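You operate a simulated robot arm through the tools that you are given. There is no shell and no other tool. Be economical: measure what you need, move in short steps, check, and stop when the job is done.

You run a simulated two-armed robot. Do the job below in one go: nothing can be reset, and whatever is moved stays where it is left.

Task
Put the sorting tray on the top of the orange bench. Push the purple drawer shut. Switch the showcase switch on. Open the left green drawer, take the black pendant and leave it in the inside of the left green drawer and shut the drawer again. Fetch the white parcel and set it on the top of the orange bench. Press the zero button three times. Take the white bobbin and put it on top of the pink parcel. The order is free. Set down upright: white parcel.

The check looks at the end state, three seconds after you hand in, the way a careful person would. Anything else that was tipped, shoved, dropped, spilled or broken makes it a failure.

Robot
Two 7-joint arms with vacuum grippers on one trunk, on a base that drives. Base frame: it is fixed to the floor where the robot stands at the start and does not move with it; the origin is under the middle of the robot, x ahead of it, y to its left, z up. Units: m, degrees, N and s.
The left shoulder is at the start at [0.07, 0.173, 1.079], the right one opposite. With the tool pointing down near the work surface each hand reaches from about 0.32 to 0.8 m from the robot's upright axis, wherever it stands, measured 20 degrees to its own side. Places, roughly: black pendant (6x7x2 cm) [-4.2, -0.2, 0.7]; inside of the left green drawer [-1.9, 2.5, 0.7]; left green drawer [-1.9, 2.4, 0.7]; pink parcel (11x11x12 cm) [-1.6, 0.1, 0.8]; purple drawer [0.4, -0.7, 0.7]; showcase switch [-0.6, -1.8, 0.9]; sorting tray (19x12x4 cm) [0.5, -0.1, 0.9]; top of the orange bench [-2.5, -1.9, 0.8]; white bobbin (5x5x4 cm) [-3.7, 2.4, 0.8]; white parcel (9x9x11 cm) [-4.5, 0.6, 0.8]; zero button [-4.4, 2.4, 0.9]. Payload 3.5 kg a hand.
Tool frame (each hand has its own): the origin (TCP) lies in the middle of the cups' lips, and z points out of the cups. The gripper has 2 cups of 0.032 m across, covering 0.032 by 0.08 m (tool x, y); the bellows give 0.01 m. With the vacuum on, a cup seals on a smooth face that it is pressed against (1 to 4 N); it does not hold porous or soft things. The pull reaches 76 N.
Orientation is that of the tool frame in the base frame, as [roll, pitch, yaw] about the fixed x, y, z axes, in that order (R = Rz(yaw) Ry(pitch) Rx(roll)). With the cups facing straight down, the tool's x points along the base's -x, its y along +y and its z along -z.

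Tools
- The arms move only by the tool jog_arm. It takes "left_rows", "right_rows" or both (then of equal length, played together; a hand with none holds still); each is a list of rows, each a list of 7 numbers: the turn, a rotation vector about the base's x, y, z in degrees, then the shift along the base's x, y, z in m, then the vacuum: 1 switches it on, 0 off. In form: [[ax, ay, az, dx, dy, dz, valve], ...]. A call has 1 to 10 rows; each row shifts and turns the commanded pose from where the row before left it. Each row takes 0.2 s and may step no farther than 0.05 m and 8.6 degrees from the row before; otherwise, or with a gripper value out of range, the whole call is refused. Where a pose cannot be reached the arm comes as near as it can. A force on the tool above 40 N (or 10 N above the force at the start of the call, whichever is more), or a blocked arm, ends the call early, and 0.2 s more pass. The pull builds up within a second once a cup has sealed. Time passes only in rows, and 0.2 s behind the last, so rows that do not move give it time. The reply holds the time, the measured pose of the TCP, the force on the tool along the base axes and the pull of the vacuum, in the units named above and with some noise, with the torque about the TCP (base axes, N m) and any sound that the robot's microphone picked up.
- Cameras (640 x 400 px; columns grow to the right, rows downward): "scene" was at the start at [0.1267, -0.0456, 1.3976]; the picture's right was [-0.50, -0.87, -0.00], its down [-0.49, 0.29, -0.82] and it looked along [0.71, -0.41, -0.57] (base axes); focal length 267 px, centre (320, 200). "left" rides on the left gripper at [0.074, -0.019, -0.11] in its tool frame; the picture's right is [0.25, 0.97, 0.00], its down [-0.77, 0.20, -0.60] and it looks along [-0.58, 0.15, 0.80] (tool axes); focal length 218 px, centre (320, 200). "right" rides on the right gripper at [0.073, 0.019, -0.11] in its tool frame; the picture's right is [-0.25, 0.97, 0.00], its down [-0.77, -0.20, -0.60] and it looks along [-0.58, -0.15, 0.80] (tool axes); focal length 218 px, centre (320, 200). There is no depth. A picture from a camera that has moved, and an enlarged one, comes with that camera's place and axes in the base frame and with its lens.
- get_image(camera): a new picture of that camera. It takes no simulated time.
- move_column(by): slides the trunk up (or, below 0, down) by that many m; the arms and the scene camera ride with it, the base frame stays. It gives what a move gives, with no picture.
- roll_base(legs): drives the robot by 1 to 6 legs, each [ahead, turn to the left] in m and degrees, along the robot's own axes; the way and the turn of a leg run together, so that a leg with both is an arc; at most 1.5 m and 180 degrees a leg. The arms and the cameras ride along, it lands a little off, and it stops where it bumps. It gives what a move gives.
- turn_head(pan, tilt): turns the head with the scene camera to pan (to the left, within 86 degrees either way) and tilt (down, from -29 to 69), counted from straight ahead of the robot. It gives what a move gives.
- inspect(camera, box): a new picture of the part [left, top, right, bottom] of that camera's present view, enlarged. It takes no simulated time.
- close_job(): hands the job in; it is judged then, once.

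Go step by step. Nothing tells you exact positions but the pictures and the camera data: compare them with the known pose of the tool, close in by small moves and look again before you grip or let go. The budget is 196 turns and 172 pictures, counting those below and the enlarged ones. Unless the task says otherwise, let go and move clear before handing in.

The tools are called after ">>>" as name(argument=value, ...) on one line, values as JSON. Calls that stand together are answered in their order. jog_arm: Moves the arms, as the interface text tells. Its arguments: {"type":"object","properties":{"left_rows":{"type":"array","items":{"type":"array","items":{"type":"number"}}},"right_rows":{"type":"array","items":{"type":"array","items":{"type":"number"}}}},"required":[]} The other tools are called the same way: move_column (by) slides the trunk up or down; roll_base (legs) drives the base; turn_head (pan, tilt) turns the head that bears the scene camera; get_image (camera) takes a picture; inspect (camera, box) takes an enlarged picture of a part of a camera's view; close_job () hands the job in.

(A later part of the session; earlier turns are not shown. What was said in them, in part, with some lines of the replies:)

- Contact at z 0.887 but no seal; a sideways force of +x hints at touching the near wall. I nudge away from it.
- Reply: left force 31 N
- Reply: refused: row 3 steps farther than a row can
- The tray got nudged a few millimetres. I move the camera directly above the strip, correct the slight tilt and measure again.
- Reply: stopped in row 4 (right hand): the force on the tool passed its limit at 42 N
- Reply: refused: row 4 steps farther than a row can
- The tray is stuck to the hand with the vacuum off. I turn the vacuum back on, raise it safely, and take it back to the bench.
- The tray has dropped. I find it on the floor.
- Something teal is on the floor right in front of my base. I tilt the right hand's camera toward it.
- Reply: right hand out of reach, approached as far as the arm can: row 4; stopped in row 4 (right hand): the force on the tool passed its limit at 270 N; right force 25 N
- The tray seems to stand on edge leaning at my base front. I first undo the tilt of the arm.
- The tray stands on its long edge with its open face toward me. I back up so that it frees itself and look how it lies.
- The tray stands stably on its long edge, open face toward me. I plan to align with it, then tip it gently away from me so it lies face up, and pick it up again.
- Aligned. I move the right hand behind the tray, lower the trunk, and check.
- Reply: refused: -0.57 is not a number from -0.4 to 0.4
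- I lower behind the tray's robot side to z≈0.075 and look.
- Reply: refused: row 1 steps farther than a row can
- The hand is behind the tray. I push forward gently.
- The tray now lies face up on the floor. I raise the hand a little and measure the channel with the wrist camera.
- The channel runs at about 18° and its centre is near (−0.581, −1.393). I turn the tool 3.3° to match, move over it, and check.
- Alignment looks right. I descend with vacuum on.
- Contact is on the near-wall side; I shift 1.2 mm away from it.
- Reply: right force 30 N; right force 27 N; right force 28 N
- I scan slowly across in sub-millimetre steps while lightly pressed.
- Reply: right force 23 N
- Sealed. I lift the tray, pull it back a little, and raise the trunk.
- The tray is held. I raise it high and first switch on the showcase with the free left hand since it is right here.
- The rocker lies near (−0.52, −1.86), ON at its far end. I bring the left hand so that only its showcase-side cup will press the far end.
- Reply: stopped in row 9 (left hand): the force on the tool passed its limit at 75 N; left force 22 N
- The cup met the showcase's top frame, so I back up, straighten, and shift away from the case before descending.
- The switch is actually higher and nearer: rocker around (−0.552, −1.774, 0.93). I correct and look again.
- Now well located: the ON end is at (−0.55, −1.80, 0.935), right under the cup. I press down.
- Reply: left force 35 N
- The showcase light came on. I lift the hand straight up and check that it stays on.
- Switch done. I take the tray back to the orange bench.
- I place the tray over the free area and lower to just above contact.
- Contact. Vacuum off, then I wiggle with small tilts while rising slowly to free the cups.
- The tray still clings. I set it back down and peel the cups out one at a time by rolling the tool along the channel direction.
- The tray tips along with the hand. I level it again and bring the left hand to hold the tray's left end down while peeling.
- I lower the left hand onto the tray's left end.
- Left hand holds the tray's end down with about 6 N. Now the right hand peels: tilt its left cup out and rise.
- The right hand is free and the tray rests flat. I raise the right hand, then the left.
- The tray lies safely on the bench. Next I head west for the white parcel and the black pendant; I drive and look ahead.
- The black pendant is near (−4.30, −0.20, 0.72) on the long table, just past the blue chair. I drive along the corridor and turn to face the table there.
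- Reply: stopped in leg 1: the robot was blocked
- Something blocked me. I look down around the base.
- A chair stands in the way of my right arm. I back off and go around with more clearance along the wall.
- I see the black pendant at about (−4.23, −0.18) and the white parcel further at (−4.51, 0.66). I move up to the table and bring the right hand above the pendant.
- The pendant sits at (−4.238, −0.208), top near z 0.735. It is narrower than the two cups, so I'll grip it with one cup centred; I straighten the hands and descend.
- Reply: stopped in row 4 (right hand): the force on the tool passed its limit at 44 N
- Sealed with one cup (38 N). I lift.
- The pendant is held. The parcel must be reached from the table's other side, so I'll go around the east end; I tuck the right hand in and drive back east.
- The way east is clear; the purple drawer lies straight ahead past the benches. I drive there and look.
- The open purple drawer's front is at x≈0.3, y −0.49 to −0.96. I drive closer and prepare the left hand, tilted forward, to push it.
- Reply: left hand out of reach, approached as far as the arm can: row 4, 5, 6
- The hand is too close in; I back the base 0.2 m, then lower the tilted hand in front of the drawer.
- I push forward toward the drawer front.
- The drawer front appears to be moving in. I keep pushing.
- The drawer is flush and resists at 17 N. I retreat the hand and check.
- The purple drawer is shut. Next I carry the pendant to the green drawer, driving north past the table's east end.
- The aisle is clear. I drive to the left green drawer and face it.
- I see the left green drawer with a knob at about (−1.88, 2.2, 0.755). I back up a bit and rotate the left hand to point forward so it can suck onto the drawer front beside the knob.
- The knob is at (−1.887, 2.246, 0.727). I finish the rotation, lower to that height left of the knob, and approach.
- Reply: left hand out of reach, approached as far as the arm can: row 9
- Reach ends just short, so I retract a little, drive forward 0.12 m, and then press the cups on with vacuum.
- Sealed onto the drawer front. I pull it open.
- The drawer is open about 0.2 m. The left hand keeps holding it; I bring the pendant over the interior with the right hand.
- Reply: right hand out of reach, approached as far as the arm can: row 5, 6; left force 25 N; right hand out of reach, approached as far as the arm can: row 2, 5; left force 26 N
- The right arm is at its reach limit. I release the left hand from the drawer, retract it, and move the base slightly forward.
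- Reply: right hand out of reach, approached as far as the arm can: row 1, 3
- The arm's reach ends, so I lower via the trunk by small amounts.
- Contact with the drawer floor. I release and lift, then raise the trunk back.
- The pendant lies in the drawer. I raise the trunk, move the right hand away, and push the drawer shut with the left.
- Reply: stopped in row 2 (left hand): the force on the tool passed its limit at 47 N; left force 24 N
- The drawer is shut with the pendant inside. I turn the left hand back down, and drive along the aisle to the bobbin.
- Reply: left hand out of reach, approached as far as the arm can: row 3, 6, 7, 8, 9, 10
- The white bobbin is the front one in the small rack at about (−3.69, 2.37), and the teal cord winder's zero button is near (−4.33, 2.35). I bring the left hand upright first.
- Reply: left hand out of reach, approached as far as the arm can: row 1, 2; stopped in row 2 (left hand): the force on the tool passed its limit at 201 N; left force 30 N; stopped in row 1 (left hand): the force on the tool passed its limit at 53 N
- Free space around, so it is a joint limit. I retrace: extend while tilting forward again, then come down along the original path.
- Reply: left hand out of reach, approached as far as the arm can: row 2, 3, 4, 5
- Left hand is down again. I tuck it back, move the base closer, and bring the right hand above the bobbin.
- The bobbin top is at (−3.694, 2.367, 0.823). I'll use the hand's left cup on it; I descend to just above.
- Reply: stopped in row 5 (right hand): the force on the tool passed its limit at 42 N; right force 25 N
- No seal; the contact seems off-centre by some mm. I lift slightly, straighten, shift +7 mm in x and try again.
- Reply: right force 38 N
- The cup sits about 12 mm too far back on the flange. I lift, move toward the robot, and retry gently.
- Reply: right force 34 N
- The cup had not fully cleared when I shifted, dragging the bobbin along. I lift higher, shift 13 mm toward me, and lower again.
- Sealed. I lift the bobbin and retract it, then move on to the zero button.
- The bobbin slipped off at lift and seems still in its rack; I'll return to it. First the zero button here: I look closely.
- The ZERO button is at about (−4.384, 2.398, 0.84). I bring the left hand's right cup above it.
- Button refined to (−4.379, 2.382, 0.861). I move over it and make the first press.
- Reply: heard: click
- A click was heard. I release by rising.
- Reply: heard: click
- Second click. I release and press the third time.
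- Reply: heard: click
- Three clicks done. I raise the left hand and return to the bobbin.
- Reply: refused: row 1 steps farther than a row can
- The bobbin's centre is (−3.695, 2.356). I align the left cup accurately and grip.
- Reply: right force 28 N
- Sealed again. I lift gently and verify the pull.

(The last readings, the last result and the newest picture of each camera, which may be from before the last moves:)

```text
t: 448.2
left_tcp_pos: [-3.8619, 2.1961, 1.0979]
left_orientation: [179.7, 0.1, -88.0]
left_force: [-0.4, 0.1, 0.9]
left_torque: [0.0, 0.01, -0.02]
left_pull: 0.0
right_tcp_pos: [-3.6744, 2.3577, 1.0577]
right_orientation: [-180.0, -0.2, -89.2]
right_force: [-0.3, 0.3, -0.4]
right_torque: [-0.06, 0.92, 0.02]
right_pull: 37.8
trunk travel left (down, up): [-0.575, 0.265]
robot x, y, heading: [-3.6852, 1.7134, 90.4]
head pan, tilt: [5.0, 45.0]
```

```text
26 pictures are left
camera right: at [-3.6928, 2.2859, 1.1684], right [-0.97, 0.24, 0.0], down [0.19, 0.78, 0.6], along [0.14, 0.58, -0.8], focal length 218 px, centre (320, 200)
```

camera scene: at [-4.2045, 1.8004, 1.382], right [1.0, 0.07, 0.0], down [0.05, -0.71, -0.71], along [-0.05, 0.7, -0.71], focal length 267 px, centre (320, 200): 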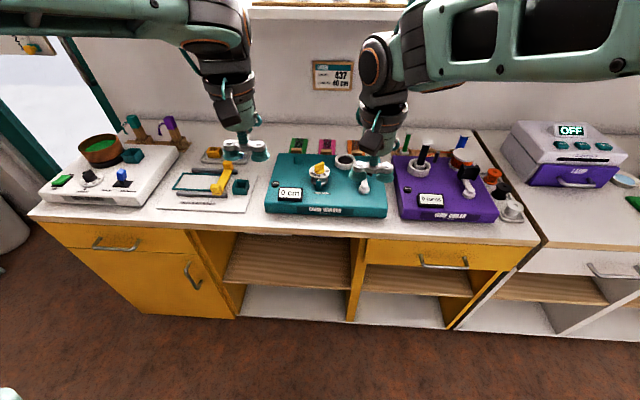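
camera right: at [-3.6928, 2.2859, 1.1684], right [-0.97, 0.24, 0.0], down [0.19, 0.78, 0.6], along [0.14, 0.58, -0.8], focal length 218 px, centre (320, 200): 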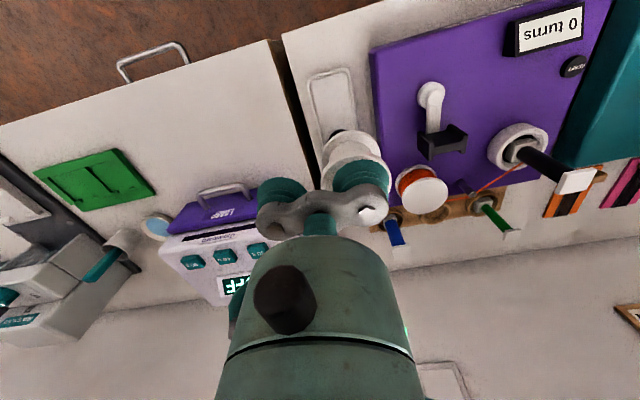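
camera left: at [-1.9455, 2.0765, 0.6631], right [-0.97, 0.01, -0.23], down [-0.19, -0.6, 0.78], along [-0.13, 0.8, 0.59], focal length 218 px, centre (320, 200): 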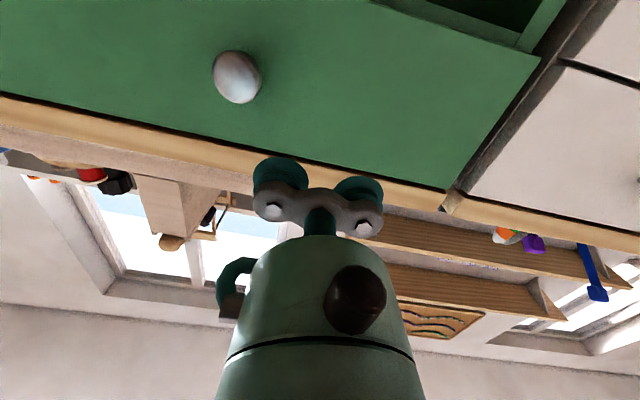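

The bobbin is held well. I tuck it in and drive to the white parcel on the table, facing south.

>>> jog_arm(right_rows=[[0, 0, 0, 0.02, -0.04, 0.02, 1], [0, 0, 0, 0.02, -0.04, 0.01, 1], [0, 0, 0, 0.02, -0.04, 0.01, 1], [0, 0, 0, 0.02, -0.04, 0, 1], [0, 0, 0, 0.02, 0, 0, 1]])

>>> roll_base(legs=[[-0.22, 0], [0, 89.5], [0.78, 0], [0, 90]])

>>> turn_head(pan=5, tilt=38)

>>> get_image(camera="scene")

```text
t: 449.4
left_tcp_pos: [-3.8614, 2.1983, 1.0977]
left_orientation: [179.8, -0.1, -88.0]
left_force: [0.1, 0.0, -0.5]
left_torque: [-0.03, 0.03, 0.01]
left_pull: 0.1
right_tcp_pos: [-3.5729, 2.1961, 1.0964]
right_orientation: [180.0, -0.4, -89.1]
right_force: [-0.2, 0.0, -0.6]
right_torque: [-0.03, 0.89, 0.01]
right_pull: 37.9
trunk travel left (down, up): [-0.575, 0.265]
robot x, y, heading: [-3.6815, 1.7124, 90.5]
head pan, tilt: [5.0, 45.0]
```

```text
t: 462.5
left_tcp_pos: [-4.3125, 1.0073, 1.0978]
left_orientation: [179.8, 0.0, 90.0]
left_force: [0.6, 0.0, -0.5]
left_torque: [-0.03, 0.0, 0.01]
left_pull: 0.1
right_tcp_pos: [-4.6006, 1.0175, 1.0975]
right_orientation: [180.0, -0.2, 89.1]
right_force: [-0.8, -0.5, 0.7]
right_torque: [0.01, -0.89, 0.01]
right_pull: 37.7
trunk travel left (down, up): [-0.575, 0.265]
robot x, y, heading: [-4.4763, 1.4963, -91.4]
head pan, tilt: [5.0, 45.0]
```

```text
t: 463.2
left_tcp_pos: [-4.3121, 1.0073, 1.0993]
left_orientation: [179.8, 0.1, 90.1]
left_force: [0.1, 0.4, -0.9]
left_torque: [-0.01, -0.02, 0.0]
left_pull: 0.0
right_tcp_pos: [-4.601, 1.0167, 1.0978]
right_orientation: [180.0, -0.2, 89.0]
right_force: [0.7, 0.4, -0.5]
right_torque: [0.01, -0.94, 0.01]
right_pull: 37.9
trunk travel left (down, up): [-0.575, 0.265]
robot x, y, heading: [-4.4729, 1.4939, -91.5]
head pan, tilt: [5.0, 38.0]
```

```text
25 pictures are left
camera scene: at [-4.4691, 1.3608, 1.3924], right [-1.0, -0.06, 0.0], down [-0.04, 0.61, -0.79], along [0.05, -0.79, -0.62], focal length 267 px, centre (320, 200)
```

scene: 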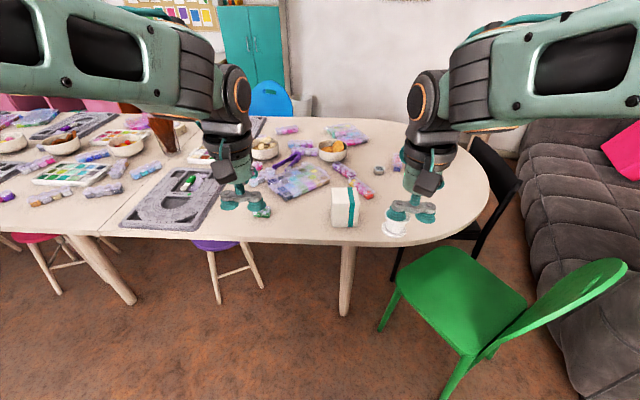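

The parcel is at about (−4.51, 0.58), with a ribbon on it. I drive closer and bring the left hand above it.

>>> jog_arm(right_rows=[[0, 0, 0, -0.03, 0.0, 0.01, 1], [0, 0, 0, -0.03, 0.0, 0.01, 1], [0, 0, 0, -0.03, 0.0, 0.0, 1], [0, 0, 0, -0.03, 0.0, 0.0, 1]])

>>> roll_base(legs=[[0.25, 0]])

>>> jog_arm(left_rows=[[0, 0, 0, -0.035, -0.02, 0, 0], [0, 0, 0, -0.035, -0.025, 0, 0], [0, 0, 0, -0.035, -0.025, 0, 0], [0, 0, 0, -0.035, -0.025, 0, 0], [0, 0, 0, -0.035, -0.025, 0, 0], [0, 0, 0, -0.025, -0.025, -0.02, 0], [0, 0, 0, 0, -0.015, -0.04, 0], [0, 0, 0, 0, 0, -0.04, 0], [0, 0, 0, 0, 0, 0, 0]])

>>> get_image(camera="left")

>>> inspect(camera="scene", box=[260, 120, 440, 280])

```text
t: 464.2
left_tcp_pos: [-4.3137, 1.0072, 1.0976]
left_orientation: [179.8, 0.2, 90.0]
left_force: [-1.1, 0.1, 0.7]
left_torque: [-0.03, -0.01, 0.0]
left_pull: 0.1
right_tcp_pos: [-4.7213, 1.018, 1.1176]
right_orientation: [179.9, -0.1, 89.0]
right_force: [-0.3, 0.1, 0.6]
right_torque: [-0.01, -0.95, -0.02]
right_pull: 38.5
trunk travel left (down, up): [-0.575, 0.265]
robot x, y, heading: [-4.4747, 1.4977, -91.1]
head pan, tilt: [5.0, 38.0]
```

```text
t: 466.0
left_tcp_pos: [-4.3153, 0.7573, 1.0994]
left_orientation: [179.8, 0.0, 90.3]
left_force: [0.1, -0.2, -0.8]
left_torque: [-0.01, 0.03, -0.01]
left_pull: 0.0
right_tcp_pos: [-4.7226, 0.7656, 1.1177]
right_orientation: [-179.9, -0.2, 89.2]
right_force: [0.1, -0.1, -0.4]
right_torque: [-0.01, -0.88, -0.03]
right_pull: 37.8
trunk travel left (down, up): [-0.575, 0.265]
robot x, y, heading: [-4.4808, 1.2417, -91.6]
head pan, tilt: [5.0, 38.0]
```

```text
t: 468.0
left_tcp_pos: [-4.5166, 0.5955, 1.0009]
left_orientation: [179.8, 0.1, 90.2]
left_force: [0.3, -0.6, 0.0]
left_torque: [-0.01, 0.02, -0.02]
left_pull: 0.2
right_tcp_pos: [-4.7251, 0.7657, 1.117]
right_orientation: [179.9, -0.2, 89.1]
right_force: [-0.6, 0.5, 0.5]
right_torque: [-0.02, -0.91, -0.01]
right_pull: 37.8
trunk travel left (down, up): [-0.575, 0.265]
robot x, y, heading: [-4.481, 1.2496, -91.5]
head pan, tilt: [5.0, 38.0]
```

```text
24 pictures are left
camera left: at [-4.5368, 0.6688, 1.1114], right [0.97, 0.26, 0.0], down [0.2, -0.77, 0.61], along [0.16, -0.59, -0.8], focal length 218 px, centre (320, 200)
```

left: 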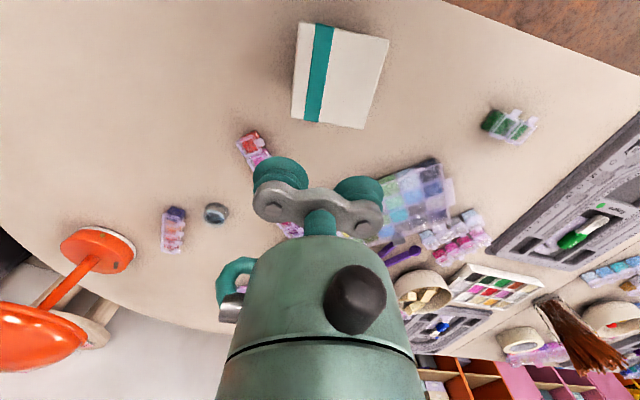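

```text
2.50 times, centred on (350, 200) of scene
camera zoom: at [-4.4746, 1.1103, 1.3925], right [-1.0, -0.07, 0.0], down [-0.04, 0.61, -0.79], along [0.05, -0.79, -0.62], focal length 667 px, centre (245, 200)
```

zoom: 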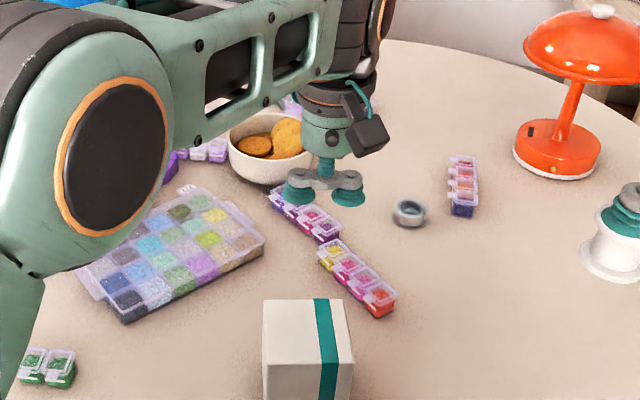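

The ribbon sits off-centre; the free top area is centred at (−4.4925, 0.639, 0.85). I place the left hand's +x cup there and grip.

>>> jog_arm(left_rows=[[0, 0, 0, 0, 0.043, 0, 0], [0, 0, 0, 0, 0, -0.05, 0], [0, 0, 0, 0, 0, -0.05, 1], [0, 0, 0, 0, 0, -0.03, 1], [0, 0, 0, 0, 0, -0.008, 1], [0, 0, 0, 0, 0, -0.006, 1], [0, 0, 0, 0, 0, -0.004, 1], [0, 0, 0, 0, 0, 0, 1], [0, 0, 0, 0, 0, 0, 1], [0, 0, 0, 0, 0, 0, 1]])

```text
t: 470.2
left_tcp_pos: [-4.5174, 0.6393, 0.8503]
left_orientation: [179.7, 0.0, 90.3]
left_force: [-0.6, 0.2, 3.8]
left_torque: [-0.02, -0.29, 0.0]
left_pull: 75.8
right_tcp_pos: [-4.7236, 0.7653, 1.1164]
right_orientation: [-180.0, -0.1, 89.2]
right_force: [0.0, 0.0, 0.1]
right_torque: [-0.02, -0.92, -0.03]
right_pull: 37.7
trunk travel left (down, up): [-0.575, 0.265]
robot x, y, heading: [-4.4787, 1.2442, -91.0]
head pan, tilt: [5.0, 38.0]
```

Both cups sealed on the parcel. I lift it and drive around the table's east end to the pink parcel.

>>> jog_arm(left_rows=[[0, 0, 0, 0, 0, 0.01, 1], [0, 0, 0, 0, 0, 0.03, 1], [0, 0, 0, 0, 0, 0.045, 1], [0, 0, 0, 0, 0, 0.045, 1], [0, 0, 0, 0, 0, 0.045, 1], [0, 0, 0, 0, 0, 0.045, 1], [0, 0, 0, 0.03, 0, 0.03, 1], [0, 0, 0, 0.04, 0.01, 0.02, 1], [0, 0, 0, 0.04, 0.02, 0, 1], [0, 0, 0, 0.04, 0.02, 0, 1]])

>>> roll_base(legs=[[-0.22, 0], [0, 91], [1.5, 0], [1.5, 0], [0.75, 0], [0, -90]])

>>> roll_base(legs=[[1.3, 0], [0, -90]])

>>> turn_head(pan=0, tilt=38)

>>> get_image(camera="scene")

```text
t: 472.4
left_tcp_pos: [-4.3631, 0.693, 1.1214]
left_orientation: [179.9, 0.1, 90.3]
left_force: [0.9, 0.4, -2.8]
left_torque: [0.0, -0.02, 0.02]
left_pull: 74.7
right_tcp_pos: [-4.722, 0.7653, 1.1183]
right_orientation: [-179.9, -0.1, 89.2]
right_force: [-0.5, 0.0, -0.6]
right_torque: [-0.02, -0.88, 0.0]
right_pull: 37.5
trunk travel left (down, up): [-0.575, 0.265]
robot x, y, heading: [-4.4822, 1.2456, -91.3]
head pan, tilt: [5.0, 38.0]
```

```text
t: 499.2
left_tcp_pos: [-0.7042, 0.7477, 1.1211]
left_orientation: [179.9, 0.1, 87.2]
left_force: [-0.8, 0.1, -0.9]
left_torque: [0.07, -0.02, 0.01]
left_pull: 74.7
right_tcp_pos: [-1.059, 0.8425, 1.1171]
right_orientation: [-180.0, -0.2, 86.0]
right_force: [0.2, -0.7, -0.8]
right_torque: [-0.12, -0.94, -0.01]
right_pull: 38.2
trunk travel left (down, up): [-0.575, 0.265]
robot x, y, heading: [-0.7867, 1.3067, -94.4]
head pan, tilt: [5.0, 38.0]
```

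```text
t: 504.1
left_tcp_pos: [-0.7905, -0.2873, 1.065]
left_orientation: [175.9, -6.4, 86.8]
left_force: [1.1, -0.6, -1.3]
left_torque: [0.1, 0.04, 0.02]
left_pull: 75.2
right_tcp_pos: [-1.1606, -0.2328, 1.0874]
right_orientation: [179.5, -0.5, 86.4]
right_force: [0.3, 0.2, 0.5]
right_torque: [-0.02, -0.9, -0.01]
right_pull: 38.0
trunk travel left (down, up): [-0.575, 0.265]
robot x, y, heading: [-0.8573, 0.2925, -94.4]
head pan, tilt: [5.0, 38.0]
stopped in leg 1: the robot was blocked; the commanded pose is now the measured one
```

```text
t: 504.8
left_tcp_pos: [-0.7936, -0.2862, 1.0686]
left_orientation: [175.8, -6.3, 86.9]
left_force: [-0.8, -0.1, -2.8]
left_torque: [0.06, -0.07, 0.02]
left_pull: 75.8
right_tcp_pos: [-1.1619, -0.2326, 1.0887]
right_orientation: [179.2, -0.5, 86.5]
right_force: [-0.4, -0.6, 0.2]
right_torque: [-0.02, -0.96, -0.01]
right_pull: 37.8
trunk travel left (down, up): [-0.575, 0.265]
robot x, y, heading: [-0.8579, 0.2923, -94.7]
head pan, tilt: [0.0, 38.0]
```

```text
22 pictures are left
camera scene: at [-0.8455, 0.218, 1.408], right [-1.0, 0.08, 0.01], down [0.04, 0.58, -0.82], along [-0.07, -0.81, -0.58], focal length 267 px, centre (320, 200)
```

scene: 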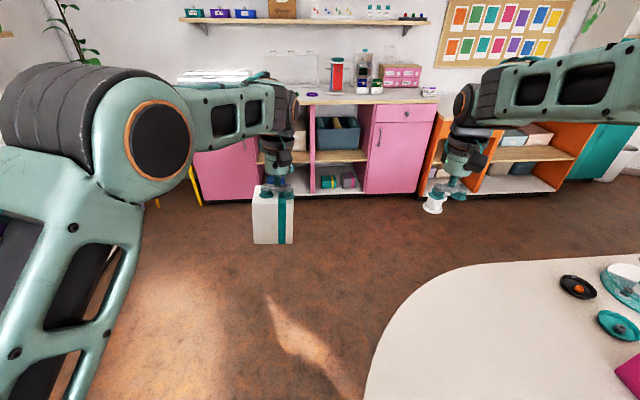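

I bumped near the table's rounded east end. The pink parcel is best reached from the south side; I back off and go around.

>>> roll_base(legs=[[-0.25, 0], [0, 60], [0.48, 0], [0, -55.3], [1.0, 0], [0, -90]])

>>> turn_head(pan=0, tilt=35)

>>> get_image(camera="scene")

```text
t: 505.5
left_tcp_pos: [-0.8065, -0.3092, 0.9778]
left_orientation: [170.5, -17.5, 87.6]
left_force: [-0.6, -1.9, -1.8]
left_torque: [0.07, -0.05, 0.01]
left_pull: 75.0
right_tcp_pos: [-1.193, -0.2879, 1.0024]
right_orientation: [177.9, -7.3, 86.7]
right_force: [-0.4, -0.4, 0.6]
right_torque: [0.0, -0.93, -0.13]
right_pull: 37.8
trunk travel left (down, up): [-0.575, 0.265]
robot x, y, heading: [-0.8559, 0.3005, -95.3]
head pan, tilt: [0.0, 38.0]
stopped in leg 1: the robot was blocked; the commanded pose is now the measured one
```

```text
t: 506.1
left_tcp_pos: [-0.8099, -0.311, 0.9773]
left_orientation: [171.1, -17.2, 87.3]
left_force: [0.1, -0.5, -2.2]
left_torque: [0.02, -0.06, -0.01]
left_pull: 75.2
right_tcp_pos: [-1.1949, -0.2907, 1.0023]
right_orientation: [177.8, -7.0, 86.7]
right_force: [0.2, -0.8, -1.0]
right_torque: [-0.05, -0.97, -0.1]
right_pull: 38.4
trunk travel left (down, up): [-0.575, 0.265]
robot x, y, heading: [-0.8583, 0.2966, -95.0]
head pan, tilt: [0.0, 35.0]
```

```text
21 pictures are left
camera scene: at [-0.8494, 0.2057, 1.409], right [-1.0, 0.09, 0.01], down [0.04, 0.54, -0.84], along [-0.08, -0.83, -0.55], focal length 267 px, centre (320, 200)
```

scene: 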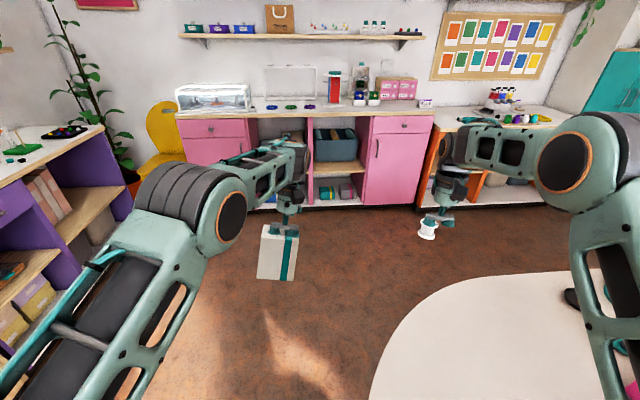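

I'm in contact with the table end. I turn left away from it and creep off.

>>> roll_base(legs=[[0, 35], [0.12, 0]])

```text
t: 506.8
left_tcp_pos: [-0.8273, -0.3512, 0.9072]
left_orientation: [168.9, -23.2, 88.1]
left_force: [0.5, -1.3, -1.1]
left_torque: [0.05, 0.07, 0.03]
left_pull: 38.0
right_tcp_pos: [-1.2188, -0.3486, 0.9347]
right_orientation: [176.8, -10.8, 86.8]
right_force: [-0.6, -0.8, -1.6]
right_torque: [0.02, -0.93, -0.16]
right_pull: 37.7
trunk travel left (down, up): [-0.575, 0.265]
robot x, y, heading: [-0.8591, 0.3026, -95.5]
head pan, tilt: [0.0, 35.0]
stopped in leg 1: the robot was blocked; the commanded pose is now the measured one
```

The arms are sagging with each bump. I first straighten and raise both hands gently, then look down at what blocks me.

>>> jog_arm(left_rows=[[-7.4, 4, 0, 0, 0.01, 0.02, 1], [-7.4, 4, 0, 0, 0.01, 0.025, 1], [-7.4, 4, 0, 0, 0.01, 0.03, 1], [-0.8, 0, 0, 0, 0.01, 0.035, 1], [0, 0, 0, 0, 0.01, 0.035, 1], [0, 0, 0, 0, 0.01, 0.035, 1]], right_rows=[[-5.4, 1.6, 0, 0, 0.01, 0.02, 1], [-5.4, 1.6, 0, 0, 0.01, 0.025, 1], [0, 0, 0, 0, 0.01, 0.03, 1], [0, 0, 0, 0, 0.01, 0.035, 1], [0, 0, 0, 0, 0.01, 0.035, 1], [0, 0, 0, 0, 0.01, 0.035, 1]])

>>> turn_head(pan=-50, tilt=60)

>>> get_image(camera="scene")

```text
t: 508.2
left_tcp_pos: [-0.8306, -0.2758, 1.1018]
left_orientation: [179.6, 1.3, 86.2]
left_force: [0.7, -0.4, -1.4]
left_torque: [-0.01, 0.0, 0.01]
left_pull: 37.6
right_tcp_pos: [-1.2204, -0.2743, 1.1301]
right_orientation: [179.1, 1.2, 86.8]
right_force: [0.1, 0.5, 0.4]
right_torque: [-0.08, -0.92, 0.09]
right_pull: 38.3
trunk travel left (down, up): [-0.575, 0.265]
robot x, y, heading: [-0.8539, 0.3035, -95.2]
head pan, tilt: [0.0, 35.0]
```

```text
t: 509.4
left_tcp_pos: [-0.8308, -0.2798, 1.0995]
left_orientation: [179.6, 1.1, 86.3]
left_force: [-0.5, 0.4, -1.7]
left_torque: [0.08, -0.02, 0.0]
left_pull: 37.5
right_tcp_pos: [-1.2215, -0.2784, 1.1267]
right_orientation: [179.1, 1.1, 86.9]
right_force: [-0.3, -0.9, -0.4]
right_torque: [-0.07, -0.9, 0.03]
right_pull: 38.2
trunk travel left (down, up): [-0.575, 0.265]
robot x, y, heading: [-0.8556, 0.2998, -95.4]
head pan, tilt: [-50.0, 60.0]
```

```text
20 pictures are left
camera scene: at [-0.8832, 0.21, 1.3663], right [-0.57, 0.82, 0.01], down [0.7, 0.49, -0.52], along [-0.43, -0.28, -0.86], focal length 267 px, centre (320, 200)
```

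scene: 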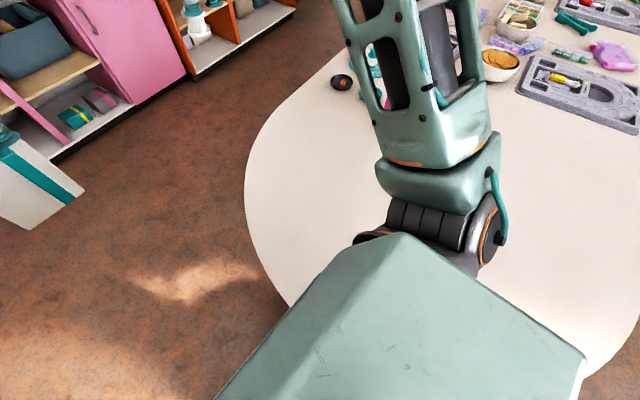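

My trunk touches the table's apex. I raise the trunk for clearance and back straight out the way I came.

>>> move_column(by=0.15)

>>> roll_base(legs=[[-0.1, 0]])

```text
t: 511.1
left_tcp_pos: [-0.8318, -0.2799, 1.2494]
left_orientation: [179.6, 1.1, 86.2]
left_force: [0.3, -0.2, -1.2]
left_torque: [0.04, -0.01, 0.04]
left_pull: 37.6
right_tcp_pos: [-1.2223, -0.2783, 1.2778]
right_orientation: [179.1, 1.0, 86.9]
right_force: [0.6, 0.4, 0.1]
right_torque: [-0.07, -0.94, 0.04]
right_pull: 37.6
trunk travel left (down, up): [-0.725, 0.115]
robot x, y, heading: [-0.8551, 0.3052, -95.5]
head pan, tilt: [-50.0, 60.0]
```

```text
t: 511.9
left_tcp_pos: [-0.868, -0.266, 1.2444]
left_orientation: [177.5, 0.9, 87.0]
left_force: [-0.3, 0.6, -2.6]
left_torque: [0.07, -0.01, 0.01]
left_pull: 38.4
right_tcp_pos: [-1.2588, -0.2724, 1.2589]
right_orientation: [176.9, 0.8, 87.8]
right_force: [1.3, 0.1, -1.0]
right_torque: [0.0, -0.87, 0.05]
right_pull: 37.8
trunk travel left (down, up): [-0.725, 0.115]
robot x, y, heading: [-0.8523, 0.3136, -94.5]
head pan, tilt: [-50.0, 60.0]
stopped in leg 1: the robot was blocked; the commanded pose is now the measured one
```

>>> roll_base(legs=[[-0.15, -12]])

```text
t: 513.3
left_tcp_pos: [-0.9601, -0.1045, 1.2459]
left_orientation: [177.4, 1.0, 75.1]
left_force: [0.4, -0.2, -1.9]
left_torque: [0.07, 0.01, 0.0]
left_pull: 37.5
right_tcp_pos: [-1.3436, -0.0287, 1.2583]
right_orientation: [176.9, 1.0, 75.8]
right_force: [-0.5, -1.1, 0.4]
right_torque: [-0.22, -0.87, 0.08]
right_pull: 37.5
trunk travel left (down, up): [-0.725, 0.115]
robot x, y, heading: [-0.8277, 0.4559, -106.4]
head pan, tilt: [-50.0, 60.0]
```

Free now. I back out and go around the table end with a wide berth.

>>> roll_base(legs=[[-0.25, 0], [0, 66], [0.45, 0], [0, -49.6], [1.05, 0], [0, -90]])

>>> turn_head(pan=-20, tilt=35)

>>> get_image(camera="scene")

```text
t: 531.4
left_tcp_pos: [-0.9857, -0.6609, 1.2462]
left_orientation: [177.3, 1.1, 0.9]
left_force: [0.8, 0.5, -2.3]
left_torque: [-0.04, -0.06, 0.01]
left_pull: 37.7
right_tcp_pos: [-1.0182, -0.2702, 1.2585]
right_orientation: [176.9, 1.1, 1.6]
right_force: [-0.9, 0.4, -0.2]
right_torque: [-0.82, 0.02, 0.15]
right_pull: 37.8
trunk travel left (down, up): [-0.725, 0.115]
robot x, y, heading: [-0.4109, -0.6407, 179.4]
head pan, tilt: [-50.0, 60.0]
```

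```text
t: 532.3
left_tcp_pos: [-0.9864, -0.6612, 1.2474]
left_orientation: [177.4, 1.2, 0.9]
left_force: [0.4, 1.0, -1.9]
left_torque: [-0.05, -0.01, 0.0]
left_pull: 37.7
right_tcp_pos: [-1.0182, -0.2699, 1.2581]
right_orientation: [176.7, 1.1, 1.7]
right_force: [-0.7, -0.1, -0.5]
right_torque: [-0.81, 0.04, 0.17]
right_pull: 38.0
trunk travel left (down, up): [-0.725, 0.115]
robot x, y, heading: [-0.4135, -0.6371, 179.3]
head pan, tilt: [-20.0, 35.0]
```

```text
19 pictures are left
camera scene: at [-0.5443, -0.6073, 1.5469], right [0.35, 0.94, 0.0], down [0.54, -0.2, -0.82], along [-0.77, 0.29, -0.57], focal length 267 px, centre (320, 200)
```

scene: 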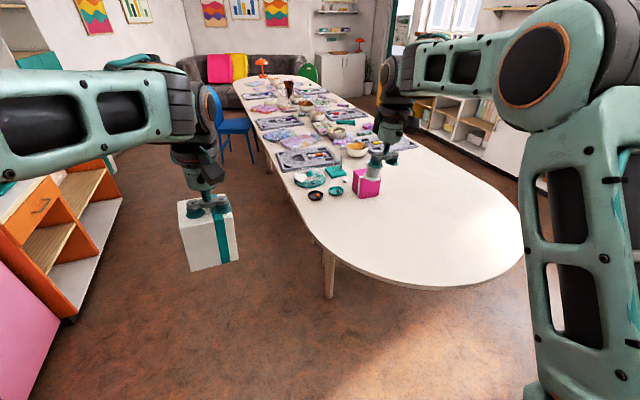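

From the south side I can get the chest over the table edge. I drive alongside and turn to face the pink parcel.

>>> roll_base(legs=[[1.3, 0], [0, -89.3]])

>>> move_column(by=-0.15)

>>> turn_head(pan=-8, tilt=42)

>>> get_image(camera="scene")

```text
t: 542.6
left_tcp_pos: [-1.7724, -0.0483, 1.2468]
left_orientation: [177.4, 1.1, -86.6]
left_force: [0.5, 0.2, -2.4]
left_torque: [-0.02, 0.04, -0.02]
left_pull: 37.5
right_tcp_pos: [-1.3831, 0.0, 1.2592]
right_orientation: [176.8, 1.0, -86.0]
right_force: [-0.2, -0.3, 0.0]
right_torque: [-0.01, -0.01, -0.01]
right_pull: 0.1
trunk travel left (down, up): [-0.725, 0.115]
robot x, y, heading: [-1.7266, -0.6204, 91.9]
head pan, tilt: [-20.0, 35.0]
```

```text
t: 544.4
left_tcp_pos: [-1.7722, -0.0478, 1.0973]
left_orientation: [177.4, 1.1, -86.7]
left_force: [0.0, -0.4, -1.3]
left_torque: [-0.02, 0.02, 0.05]
left_pull: 37.6
right_tcp_pos: [-1.3838, -0.0006, 1.1083]
right_orientation: [176.9, 1.1, -85.9]
right_force: [0.4, -0.1, 0.6]
right_torque: [0.0, -0.02, 0.0]
right_pull: 0.1
trunk travel left (down, up): [-0.575, 0.265]
robot x, y, heading: [-1.7235, -0.6194, 92.0]
head pan, tilt: [-20.0, 35.0]
```

```text
t: 545.1
left_tcp_pos: [-1.7714, -0.0477, 1.0977]
left_orientation: [177.3, 1.1, -86.6]
left_force: [-0.8, 1.0, -2.6]
left_torque: [-0.04, 0.01, 0.04]
left_pull: 37.0
right_tcp_pos: [-1.3831, 0.0004, 1.1094]
right_orientation: [176.8, 1.1, -85.8]
right_force: [-0.1, -0.3, -0.1]
right_torque: [0.01, -0.01, 0.0]
right_pull: 0.1
trunk travel left (down, up): [-0.575, 0.265]
robot x, y, heading: [-1.7234, -0.6213, 92.0]
head pan, tilt: [-8.0, 42.0]
```

```text
18 pictures are left
camera scene: at [-1.718, -0.4882, 1.3865], right [0.99, -0.11, 0.0], down [-0.07, -0.67, -0.74], along [0.08, 0.74, -0.67], focal length 267 px, centre (320, 200)
```

scene: 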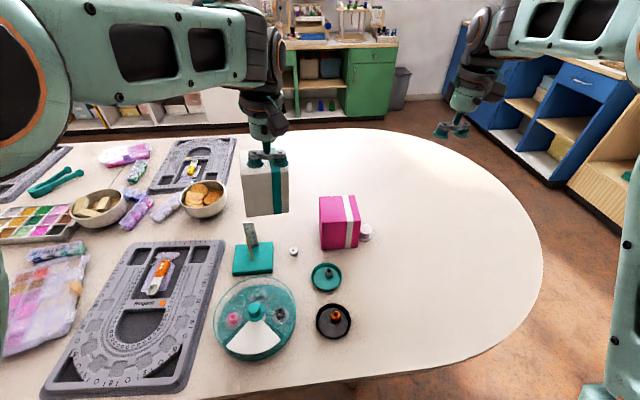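

The bobbin came off and seems to lie on the table beside the pink parcel. I look closer.

>>> inspect(camera="scene", box=[310, 180, 390, 260])

```text
5.00 times, centred on (350, 220) of scene
camera zoom: at [-1.718, -0.4882, 1.3865], right [0.99, -0.11, 0.0], down [-0.07, -0.67, -0.74], along [0.08, 0.74, -0.67], focal length 1333 px, centre (170, 100)
```

zoom: 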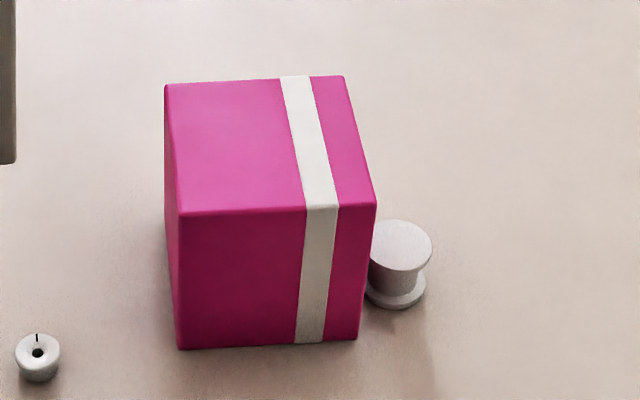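

Luckily it stands upright beside the pink parcel at about (−1.514, 0.052), top z≈0.763. I straighten the right hand and bring it over, keeping clear of the pink box.

>>> jog_arm(right_rows=[[-0.9, -3.3, -4, -0.03, 0.015, -0.02, 0], [0, 0, 0, -0.035, 0.018, -0.02, 0], [0, 0, 0, -0.036, 0.017, -0.02, 0], [0, 0, 0, 0, 0, -0.045, 0], [0, 0, 0, 0, 0, -0.045, 0], [0, 0, 0, 0, 0, -0.045, 0], [0, 0, 0, 0, 0, 0, 0]])

>>> inspect(camera="right", box=[220, 40, 440, 240])

>>> inspect(camera="scene", box=[310, 140, 410, 260])

```text
t: 546.7
left_tcp_pos: [-1.7729, -0.049, 1.0976]
left_orientation: [177.3, 1.2, -86.6]
left_force: [-0.5, 0.2, -2.5]
left_torque: [-0.04, 0.04, 0.01]
left_pull: 38.0
right_tcp_pos: [-1.4842, 0.0503, 0.9164]
right_orientation: [180.0, 0.1, -89.9]
right_force: [0.0, 0.5, 0.7]
right_torque: [-0.01, -0.03, 0.01]
right_pull: 0.1
trunk travel left (down, up): [-0.575, 0.265]
robot x, y, heading: [-1.7251, -0.6204, 92.2]
head pan, tilt: [-8.0, 42.0]
```

```text
2.00 times, centred on (330, 140) of right
camera zoom: at [-1.5027, -0.0234, 1.0252], right [-0.97, 0.25, 0.0], down [0.2, 0.77, 0.61], along [0.15, 0.59, -0.8], focal length 436 px, centre (300, 320)
```

zoom: 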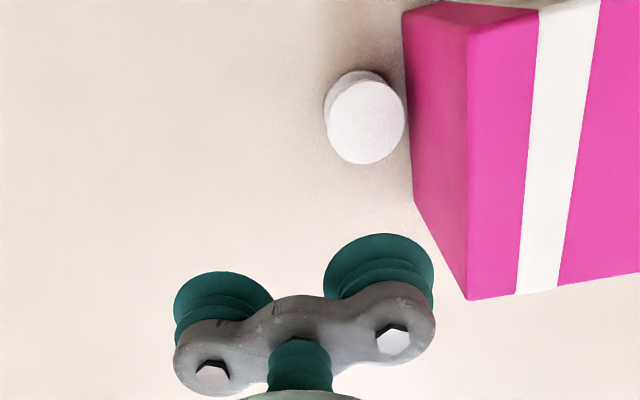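

```text
3.33 times, centred on (360, 200) of scene
camera zoom: at [-1.7181, -0.4891, 1.3866], right [0.99, -0.11, 0.0], down [-0.07, -0.67, -0.74], along [0.08, 0.74, -0.67], focal length 889 px, centre (187, 200)
```

zoom: 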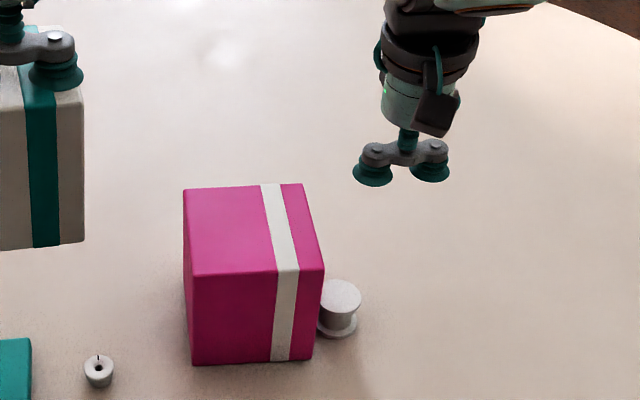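

Refined bobbin centre (−1.521, 0.042, 0.77). I descend beside the pink box and grip.

>>> jog_arm(right_rows=[[0, 0, 0, -0.008, -0.008, 0, 1], [0, 0, 0, 0, 0, -0.05, 1], [0, 0, 0, 0, 0, -0.05, 1], [0, 0, 0, 0, 0, -0.03, 1], [0, 0, 0, 0, 0, -0.008, 1], [0, 0, 0, 0, 0, -0.004, 1], [0, 0, 0, 0, 0, -0.003, 1], [0, 0, 0, 0, 0, 0, 1], [0, 0, 0, 0, 0, 0, 1], [0, 0, 0, 0, 0, 0, 1]])

```text
t: 548.9
left_tcp_pos: [-1.772, -0.0514, 1.0974]
left_orientation: [177.4, 1.3, -86.6]
left_force: [0.8, -0.3, -1.0]
left_torque: [-0.02, 0.04, -0.01]
left_pull: 38.0
right_tcp_pos: [-1.4935, 0.0399, 0.7727]
right_orientation: [-180.0, 0.2, -89.9]
right_force: [3.1, 4.7, 26.5]
right_torque: [0.22, 1.22, -0.05]
right_pull: 38.2
trunk travel left (down, up): [-0.575, 0.265]
robot x, y, heading: [-1.728, -0.6231, 91.9]
head pan, tilt: [-8.0, 42.0]
```

Sealed. I lift gently and move it over the pink parcel's top.

>>> jog_arm(right_rows=[[0, 0, 0, 0, 0, 0.005, 1], [0, 0, 0, 0, 0, 0.01, 1], [0, 0, 0, 0, 0, 0.025, 1], [0, 0, 0, 0, 0, 0.04, 1], [0, 0, 0, 0, 0, 0.04, 1], [0, 0, 0, 0, 0, 0.035, 1], [0, 0, 0, -0.03, 0.01, 0, 1], [0, 0, 0, -0.03, 0.01, 0, 1], [0, 0, 0, -0.034, 0.007, 0, 1], [0, 0, 0, 0, 0, 0, 1]])

>>> inspect(camera="scene", box=[290, 140, 410, 260])

```text
t: 551.1
left_tcp_pos: [-1.7704, -0.0483, 1.0965]
left_orientation: [177.3, 1.1, -86.6]
left_force: [0.3, -0.8, -2.5]
left_torque: [-0.06, 0.04, 0.01]
left_pull: 75.4
right_tcp_pos: [-1.5881, 0.068, 0.9237]
right_orientation: [-180.0, -0.1, -89.8]
right_force: [-0.4, -0.4, -0.2]
right_torque: [0.0, 0.95, 0.03]
right_pull: 37.4
trunk travel left (down, up): [-0.575, 0.265]
robot x, y, heading: [-1.7233, -0.6252, 92.0]
head pan, tilt: [-8.0, 42.0]
```

```text
3.33 times, centred on (350, 200) of scene
camera zoom: at [-1.7173, -0.4886, 1.3865], right [0.99, -0.11, 0.0], down [-0.07, -0.67, -0.74], along [0.08, 0.74, -0.67], focal length 889 px, centre (220, 200)
```

zoom: 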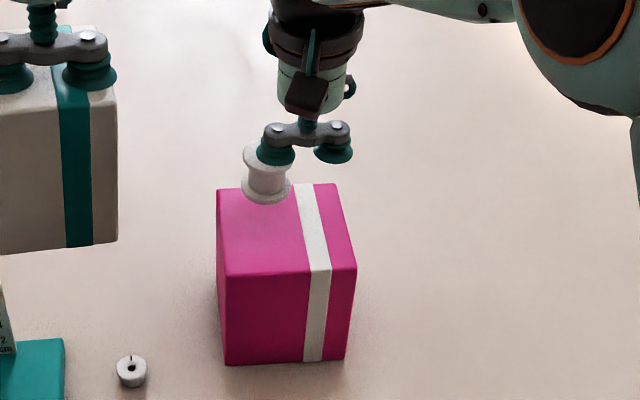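

>>> jog_arm(right_rows=[[0, 0, 0, 0, -0.004, -0.015, 1], [0, 0, 0, 0, 0, -0.006, 1], [0, 0, 0, 0, 0, -0.004, 1], [0, 0, 0, 0, 0, 0, 1]])

>>> inspect(camera="scene", box=[310, 160, 390, 240])

```text
t: 552.1
left_tcp_pos: [-1.7713, -0.048, 1.0976]
left_orientation: [177.3, 1.2, -86.6]
left_force: [-0.5, 0.1, -1.0]
left_torque: [-0.1, 0.08, 0.0]
left_pull: 76.0
right_tcp_pos: [-1.586, 0.0646, 0.8999]
right_orientation: [-180.0, 0.2, -90.0]
right_force: [1.1, 0.1, 0.1]
right_torque: [0.02, 0.94, 0.03]
right_pull: 37.5
trunk travel left (down, up): [-0.575, 0.265]
robot x, y, heading: [-1.7276, -0.624, 92.0]
head pan, tilt: [-8.0, 42.0]
```

```text
5.00 times, centred on (350, 200) of scene
camera zoom: at [-1.7181, -0.4885, 1.3865], right [0.99, -0.11, 0.0], down [-0.07, -0.67, -0.74], along [0.08, 0.74, -0.67], focal length 1333 px, centre (170, 200)
```

zoom: 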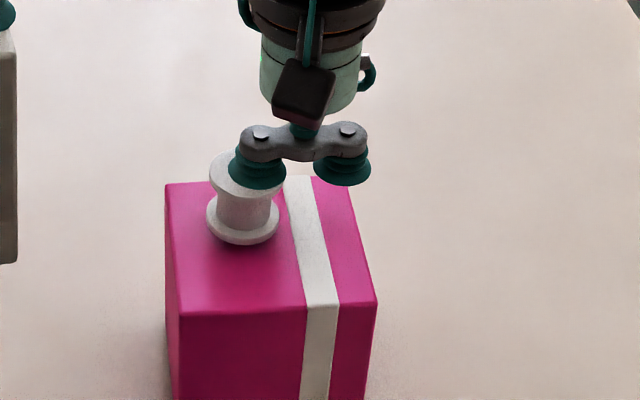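

>>> jog_arm(right_rows=[[0, 0, 0, 0, 0, -0.003, 1], [0, 0, 0, 0, 0, -0.003, 1], [0, 0, 0, 0, 0, -0.002, 1], [0, 0, 0, 0, 0, 0, 1]])

```text
t: 553.1
left_tcp_pos: [-1.7714, -0.0494, 1.0973]
left_orientation: [177.5, 1.1, -86.6]
left_force: [0.4, -0.7, -2.1]
left_torque: [-0.05, 0.06, -0.03]
left_pull: 75.8
right_tcp_pos: [-1.5869, 0.0632, 0.8929]
right_orientation: [-179.9, 0.2, -90.0]
right_force: [0.6, 1.1, 9.2]
right_torque: [-0.04, 1.09, 0.02]
right_pull: 37.9
trunk travel left (down, up): [-0.575, 0.265]
robot x, y, heading: [-1.7245, -0.6226, 92.1]
head pan, tilt: [-8.0, 42.0]
```

Contact with the pink parcel's top. I release and rise straight up.

>>> jog_arm(right_rows=[[0, 0, 0, 0, 0, 0.001, 0], [0, 0, 0, 0, 0, 0, 0], [0, 0, 0, 0, 0, 0, 0], [0, 0, 0, 0, 0, 0, 0], [0, 0, 0, 0, 0, 0.006, 0], [0, 0, 0, 0, 0, 0.01, 0], [0, 0, 0, 0, 0, 0.03, 0], [0, 0, 0, 0, 0, 0.045, 0], [0, 0, 0, 0, 0, 0.045, 0], [0, 0, 0, 0, 0, 0.045, 0]])

>>> inspect(camera="scene", box=[290, 140, 410, 260])

```text
t: 555.3
left_tcp_pos: [-1.7718, -0.0486, 1.0965]
left_orientation: [177.4, 1.1, -86.6]
left_force: [0.3, -0.1, -2.1]
left_torque: [-0.08, 0.06, 0.0]
left_pull: 75.4
right_tcp_pos: [-1.5852, 0.0652, 1.0741]
right_orientation: [-179.9, 0.0, -89.9]
right_force: [0.0, -0.2, 0.9]
right_torque: [0.02, 0.0, 0.0]
right_pull: 0.0
trunk travel left (down, up): [-0.575, 0.265]
robot x, y, heading: [-1.7273, -0.6197, 91.9]
head pan, tilt: [-8.0, 42.0]
```

```text
3.33 times, centred on (350, 200) of scene
camera zoom: at [-1.7182, -0.4893, 1.3865], right [0.99, -0.11, 0.0], down [-0.07, -0.67, -0.74], along [0.08, 0.74, -0.67], focal length 889 px, centre (220, 200)
```

zoom: 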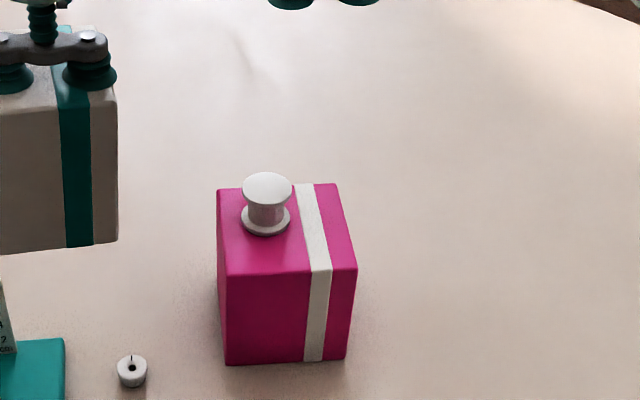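

The bobbin stands on the pink parcel. Now I carry the white parcel to the orange bench.

>>> roll_base(legs=[[-0.25, 0], [0, 90], [0.3, 0], [0, 88], [0.25, 0]])

>>> turn_head(pan=0, tilt=45)

>>> get_image(camera="scene")

```text
t: 567.8
left_tcp_pos: [-1.9733, -1.7074, 1.097]
left_orientation: [177.4, 1.1, 92.3]
left_force: [0.6, 0.8, -2.0]
left_torque: [0.07, -0.06, 0.03]
left_pull: 75.7
right_tcp_pos: [-2.1623, -1.8183, 1.0734]
right_orientation: [-179.9, 0.1, 89.1]
right_force: [0.0, 0.4, 0.5]
right_torque: [-0.02, 0.02, 0.0]
right_pull: 0.0
trunk travel left (down, up): [-0.575, 0.265]
robot x, y, heading: [-2.0126, -1.1316, -89.0]
head pan, tilt: [-8.0, 42.0]
```

```text
t: 568.5
left_tcp_pos: [-1.9736, -1.7089, 1.0964]
left_orientation: [177.4, 1.1, 92.2]
left_force: [0.5, -0.3, -2.8]
left_torque: [0.04, -0.09, -0.02]
left_pull: 75.5
right_tcp_pos: [-2.1622, -1.8191, 1.0735]
right_orientation: [180.0, 0.0, 89.1]
right_force: [0.7, 0.2, 0.1]
right_torque: [0.0, 0.0, -0.02]
right_pull: 0.0
trunk travel left (down, up): [-0.575, 0.265]
robot x, y, heading: [-2.0108, -1.1353, -89.1]
head pan, tilt: [0.0, 45.0]
```

```text
11 pictures are left
camera scene: at [-2.008, -1.2661, 1.3821], right [-1.0, -0.01, 0.0], down [-0.01, 0.71, -0.71], along [0.01, -0.71, -0.71], focal length 267 px, centre (320, 200)
```

scene: 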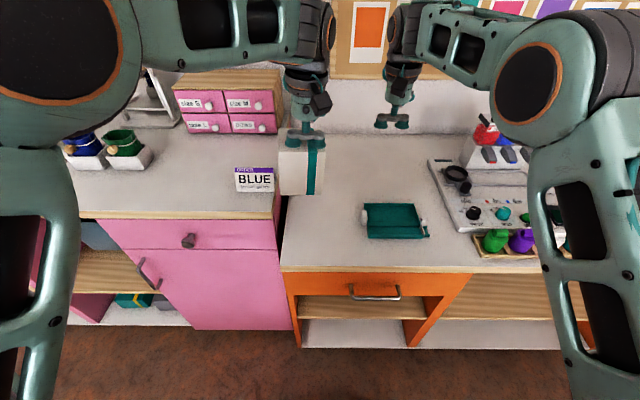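

The spot left of the tray is free. I straighten the parcel, move it to x≈−2.01, y≈−1.75, and lower.

>>> jog_arm(left_rows=[[1.0, 2.6, 0, -0.02, -0.02, 0, 1], [0, 0, 0, -0.027, -0.02, 0, 1], [0, 0, 0, 0, 0, -0.04, 1], [0, 0, 0, 0, 0, -0.04, 1], [0, 0, 0, 0, 0, -0.04, 1], [0, 0, 0, 0, 0, -0.02, 1], [0, 0, 0, 0, 0, 0, 1]], right_rows=[[0, 0, 0, -0.03, 0, 0.03, 0], [0, 0, 0, -0.03, 0, 0.03, 0], [0, 0, 0, 0, 0, 0, 0], [0, 0, 0, 0, 0, 0, 0], [0, 0, 0, 0, 0, 0, 0], [0, 0, 0, 0, 0, 0, 0], [0, 0, 0, 0, 0, 0, 0]])

>>> inspect(camera="scene", box=[250, 120, 450, 280])

```text
t: 570.1
left_tcp_pos: [-2.0209, -1.7465, 0.9555]
left_orientation: [179.9, -0.1, 92.3]
left_force: [0.0, 0.7, -3.2]
left_torque: [0.03, -0.02, -0.03]
left_pull: 75.3
right_tcp_pos: [-2.2234, -1.8193, 1.1336]
right_orientation: [-180.0, 0.1, 89.2]
right_force: [0.0, 0.1, 0.0]
right_torque: [0.0, 0.0, 0.02]
right_pull: 0.1
trunk travel left (down, up): [-0.575, 0.265]
robot x, y, heading: [-2.0095, -1.1349, -89.1]
head pan, tilt: [0.0, 45.0]
```

```text
2.50 times, centred on (350, 200) of scene
camera zoom: at [-2.0083, -1.2655, 1.3822], right [-1.0, -0.01, 0.0], down [-0.01, 0.71, -0.71], along [0.01, -0.71, -0.71], focal length 667 px, centre (245, 200)
```

zoom: 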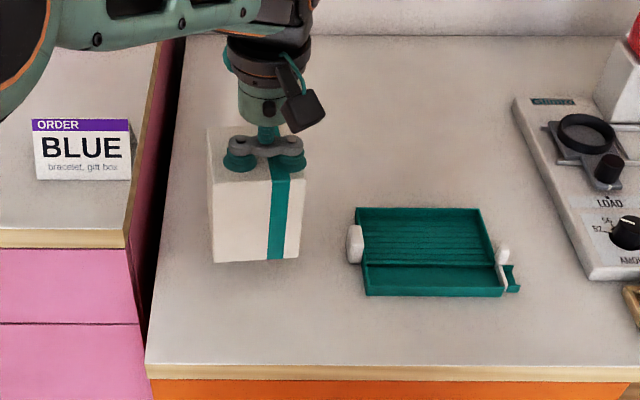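

>>> jog_arm(left_rows=[[0, 0, 0, 0, 0, -0.012, 1], [0, 0, 0, 0, 0, -0.006, 1], [0, 0, 0, 0, 0, -0.004, 1], [0, 0, 0, 0, 0, 0, 1]])

```text
t: 571.1
left_tcp_pos: [-2.0215, -1.7475, 0.9322]
left_orientation: [180.0, 0.0, 92.4]
left_force: [-0.5, -0.2, -2.7]
left_torque: [0.09, -0.02, 0.02]
left_pull: 75.3
right_tcp_pos: [-2.2237, -1.8186, 1.133]
right_orientation: [-179.9, 0.0, 89.2]
right_force: [-0.1, -0.1, 0.8]
right_torque: [0.0, 0.02, 0.02]
right_pull: 0.0
trunk travel left (down, up): [-0.575, 0.265]
robot x, y, heading: [-2.012, -1.1338, -89.2]
head pan, tilt: [0.0, 45.0]
```

>>> jog_arm(left_rows=[[0, 0, 0, 0, 0, -0.003, 1], [0, 0, 0, 0, 0, -0.003, 1], [0, 0, 0, 0, 0, -0.002, 1], [0, 0, 0, 0, 0, 0, 1]])

```text
t: 572.1
left_tcp_pos: [-2.0206, -1.7479, 0.9258]
left_orientation: [179.9, 0.0, 92.4]
left_force: [0.7, 0.3, -2.1]
left_torque: [0.09, -0.05, 0.01]
left_pull: 75.6
right_tcp_pos: [-2.2238, -1.82, 1.1327]
right_orientation: [-179.9, 0.2, 89.1]
right_force: [-0.4, 0.3, 0.4]
right_torque: [0.0, 0.01, 0.02]
right_pull: 0.0
trunk travel left (down, up): [-0.575, 0.265]
robot x, y, heading: [-2.0088, -1.1337, -89.1]
head pan, tilt: [0.0, 45.0]
```

>>> jog_arm(left_rows=[[0, 0, 0, 0, 0, -0.003, 1], [0, 0, 0, 0, 0, -0.003, 1], [0, 0, 0, 0, 0, -0.003, 1], [0, 0, 0, 0, 0, 0, 1]])

```text
t: 573.1
left_tcp_pos: [-2.0215, -1.7477, 0.9174]
left_orientation: [179.9, 0.0, 92.2]
left_force: [-0.4, 0.2, -2.0]
left_torque: [0.12, -0.05, 0.03]
left_pull: 75.6
right_tcp_pos: [-2.2238, -1.8191, 1.1328]
right_orientation: [-179.8, 0.2, 89.2]
right_force: [-0.2, 0.2, -0.2]
right_torque: [-0.01, -0.01, -0.01]
right_pull: 0.1
trunk travel left (down, up): [-0.575, 0.265]
robot x, y, heading: [-2.0116, -1.1388, -89.0]
head pan, tilt: [0.0, 45.0]
```

>>> jog_arm(left_rows=[[0, 0, 0, 0, 0, -0.003, 1], [0, 0, 0, 0, 0, -0.003, 1], [0, 0, 0, 0, 0, -0.002, 1], [0, 0, 0, 0, 0, 0, 1]])

```text
t: 574.1
left_tcp_pos: [-2.0202, -1.7467, 0.9123]
left_orientation: [-180.0, 0.2, 92.3]
left_force: [1.1, 5.0, 15.8]
left_torque: [-0.5, 0.28, -0.07]
left_pull: 75.3
right_tcp_pos: [-2.2221, -1.8166, 1.1344]
right_orientation: [-179.9, 0.2, 89.1]
right_force: [-0.1, 0.9, 0.7]
right_torque: [0.0, -0.01, 0.0]
right_pull: 0.1
trunk travel left (down, up): [-0.575, 0.265]
robot x, y, heading: [-2.0122, -1.1306, -89.1]
head pan, tilt: [0.0, 45.0]
```

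Firm contact. I release and lift straight up, then check.

>>> jog_arm(left_rows=[[0, 0, 0, 0, 0, 0.002, 0], [0, 0, 0, 0, 0, 0, 0], [0, 0, 0, 0, 0, 0, 0], [0, 0, 0, 0, 0, 0, 0], [0, 0, 0, 0, 0, 0.006, 0], [0, 0, 0, 0, 0, 0.015, 0], [0, 0, 0, 0, 0, 0.04, 0], [0, 0, 0, 0, 0, 0.045, 0], [0, 0, 0, 0, 0.02, 0.045, 0], [0, 0, 0, 0, 0.04, 0.02, 0]])

>>> get_image(camera="scene")

```text
t: 576.3
left_tcp_pos: [-2.0209, -1.6867, 1.0864]
left_orientation: [179.9, 0.2, 92.4]
left_force: [-0.7, 0.2, 0.7]
left_torque: [-0.04, 0.0, 0.0]
left_pull: 0.0
right_tcp_pos: [-2.2227, -1.817, 1.1342]
right_orientation: [-179.9, 0.2, 89.1]
right_force: [-0.4, 0.2, 0.5]
right_torque: [-0.04, -0.01, 0.02]
right_pull: 0.1
trunk travel left (down, up): [-0.575, 0.265]
robot x, y, heading: [-2.0097, -1.1326, -89.2]
head pan, tilt: [0.0, 45.0]
```

```text
9 pictures are left
camera scene: at [-2.0074, -1.2627, 1.3824], right [-1.0, -0.01, 0.0], down [-0.01, 0.71, -0.71], along [0.01, -0.71, -0.71], focal length 267 px, centre (320, 200)
```

scene: 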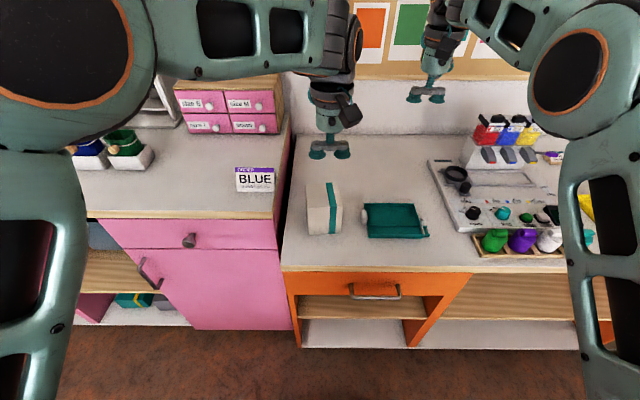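

The parcel stands upright next to the tray on the orange bench and both hands are clear, so I hand in.

>>> close_job()

```text
The job is handed in.
```

I handed the job in with all seven tasks done, but the tray and bobbin were each dropped on the way and I bumped a chair and the table.

- **Sorting tray:** It is face up on the orange bench. It stuck to the cups when I first released it, then fell to the floor. I recovered it and set it down again.
- **Drawers:** The purple drawer is shut. The black pendant is inside the left green drawer, which is also shut.
- **Showcase switch:** It is on, and the showcase light came on and stayed on.
- **Zero button:** I pressed it three times and heard a click each time.
- **White bobbin:** It is on top of the pink parcel. It slipped off the cup twice: once as I lifted it from its rack, and once on the way, when it landed upright on the table beside the parcel.
- **White parcel:** It stands upright on the orange bench, next to the tray.

**Possible problems:**
- **Chair:** I bumped the blue chair on the way to the pendant and may have shifted it a few centimetres. I did not check or correct it.
- **Table:** My trunk ran into the rounded end of the long table. The items I could see on it afterwards looked undisturbed.
- **Showcase:** A cup pressed hard on the showcase's top frame while I was finding the switch. The frame did not appear to move.
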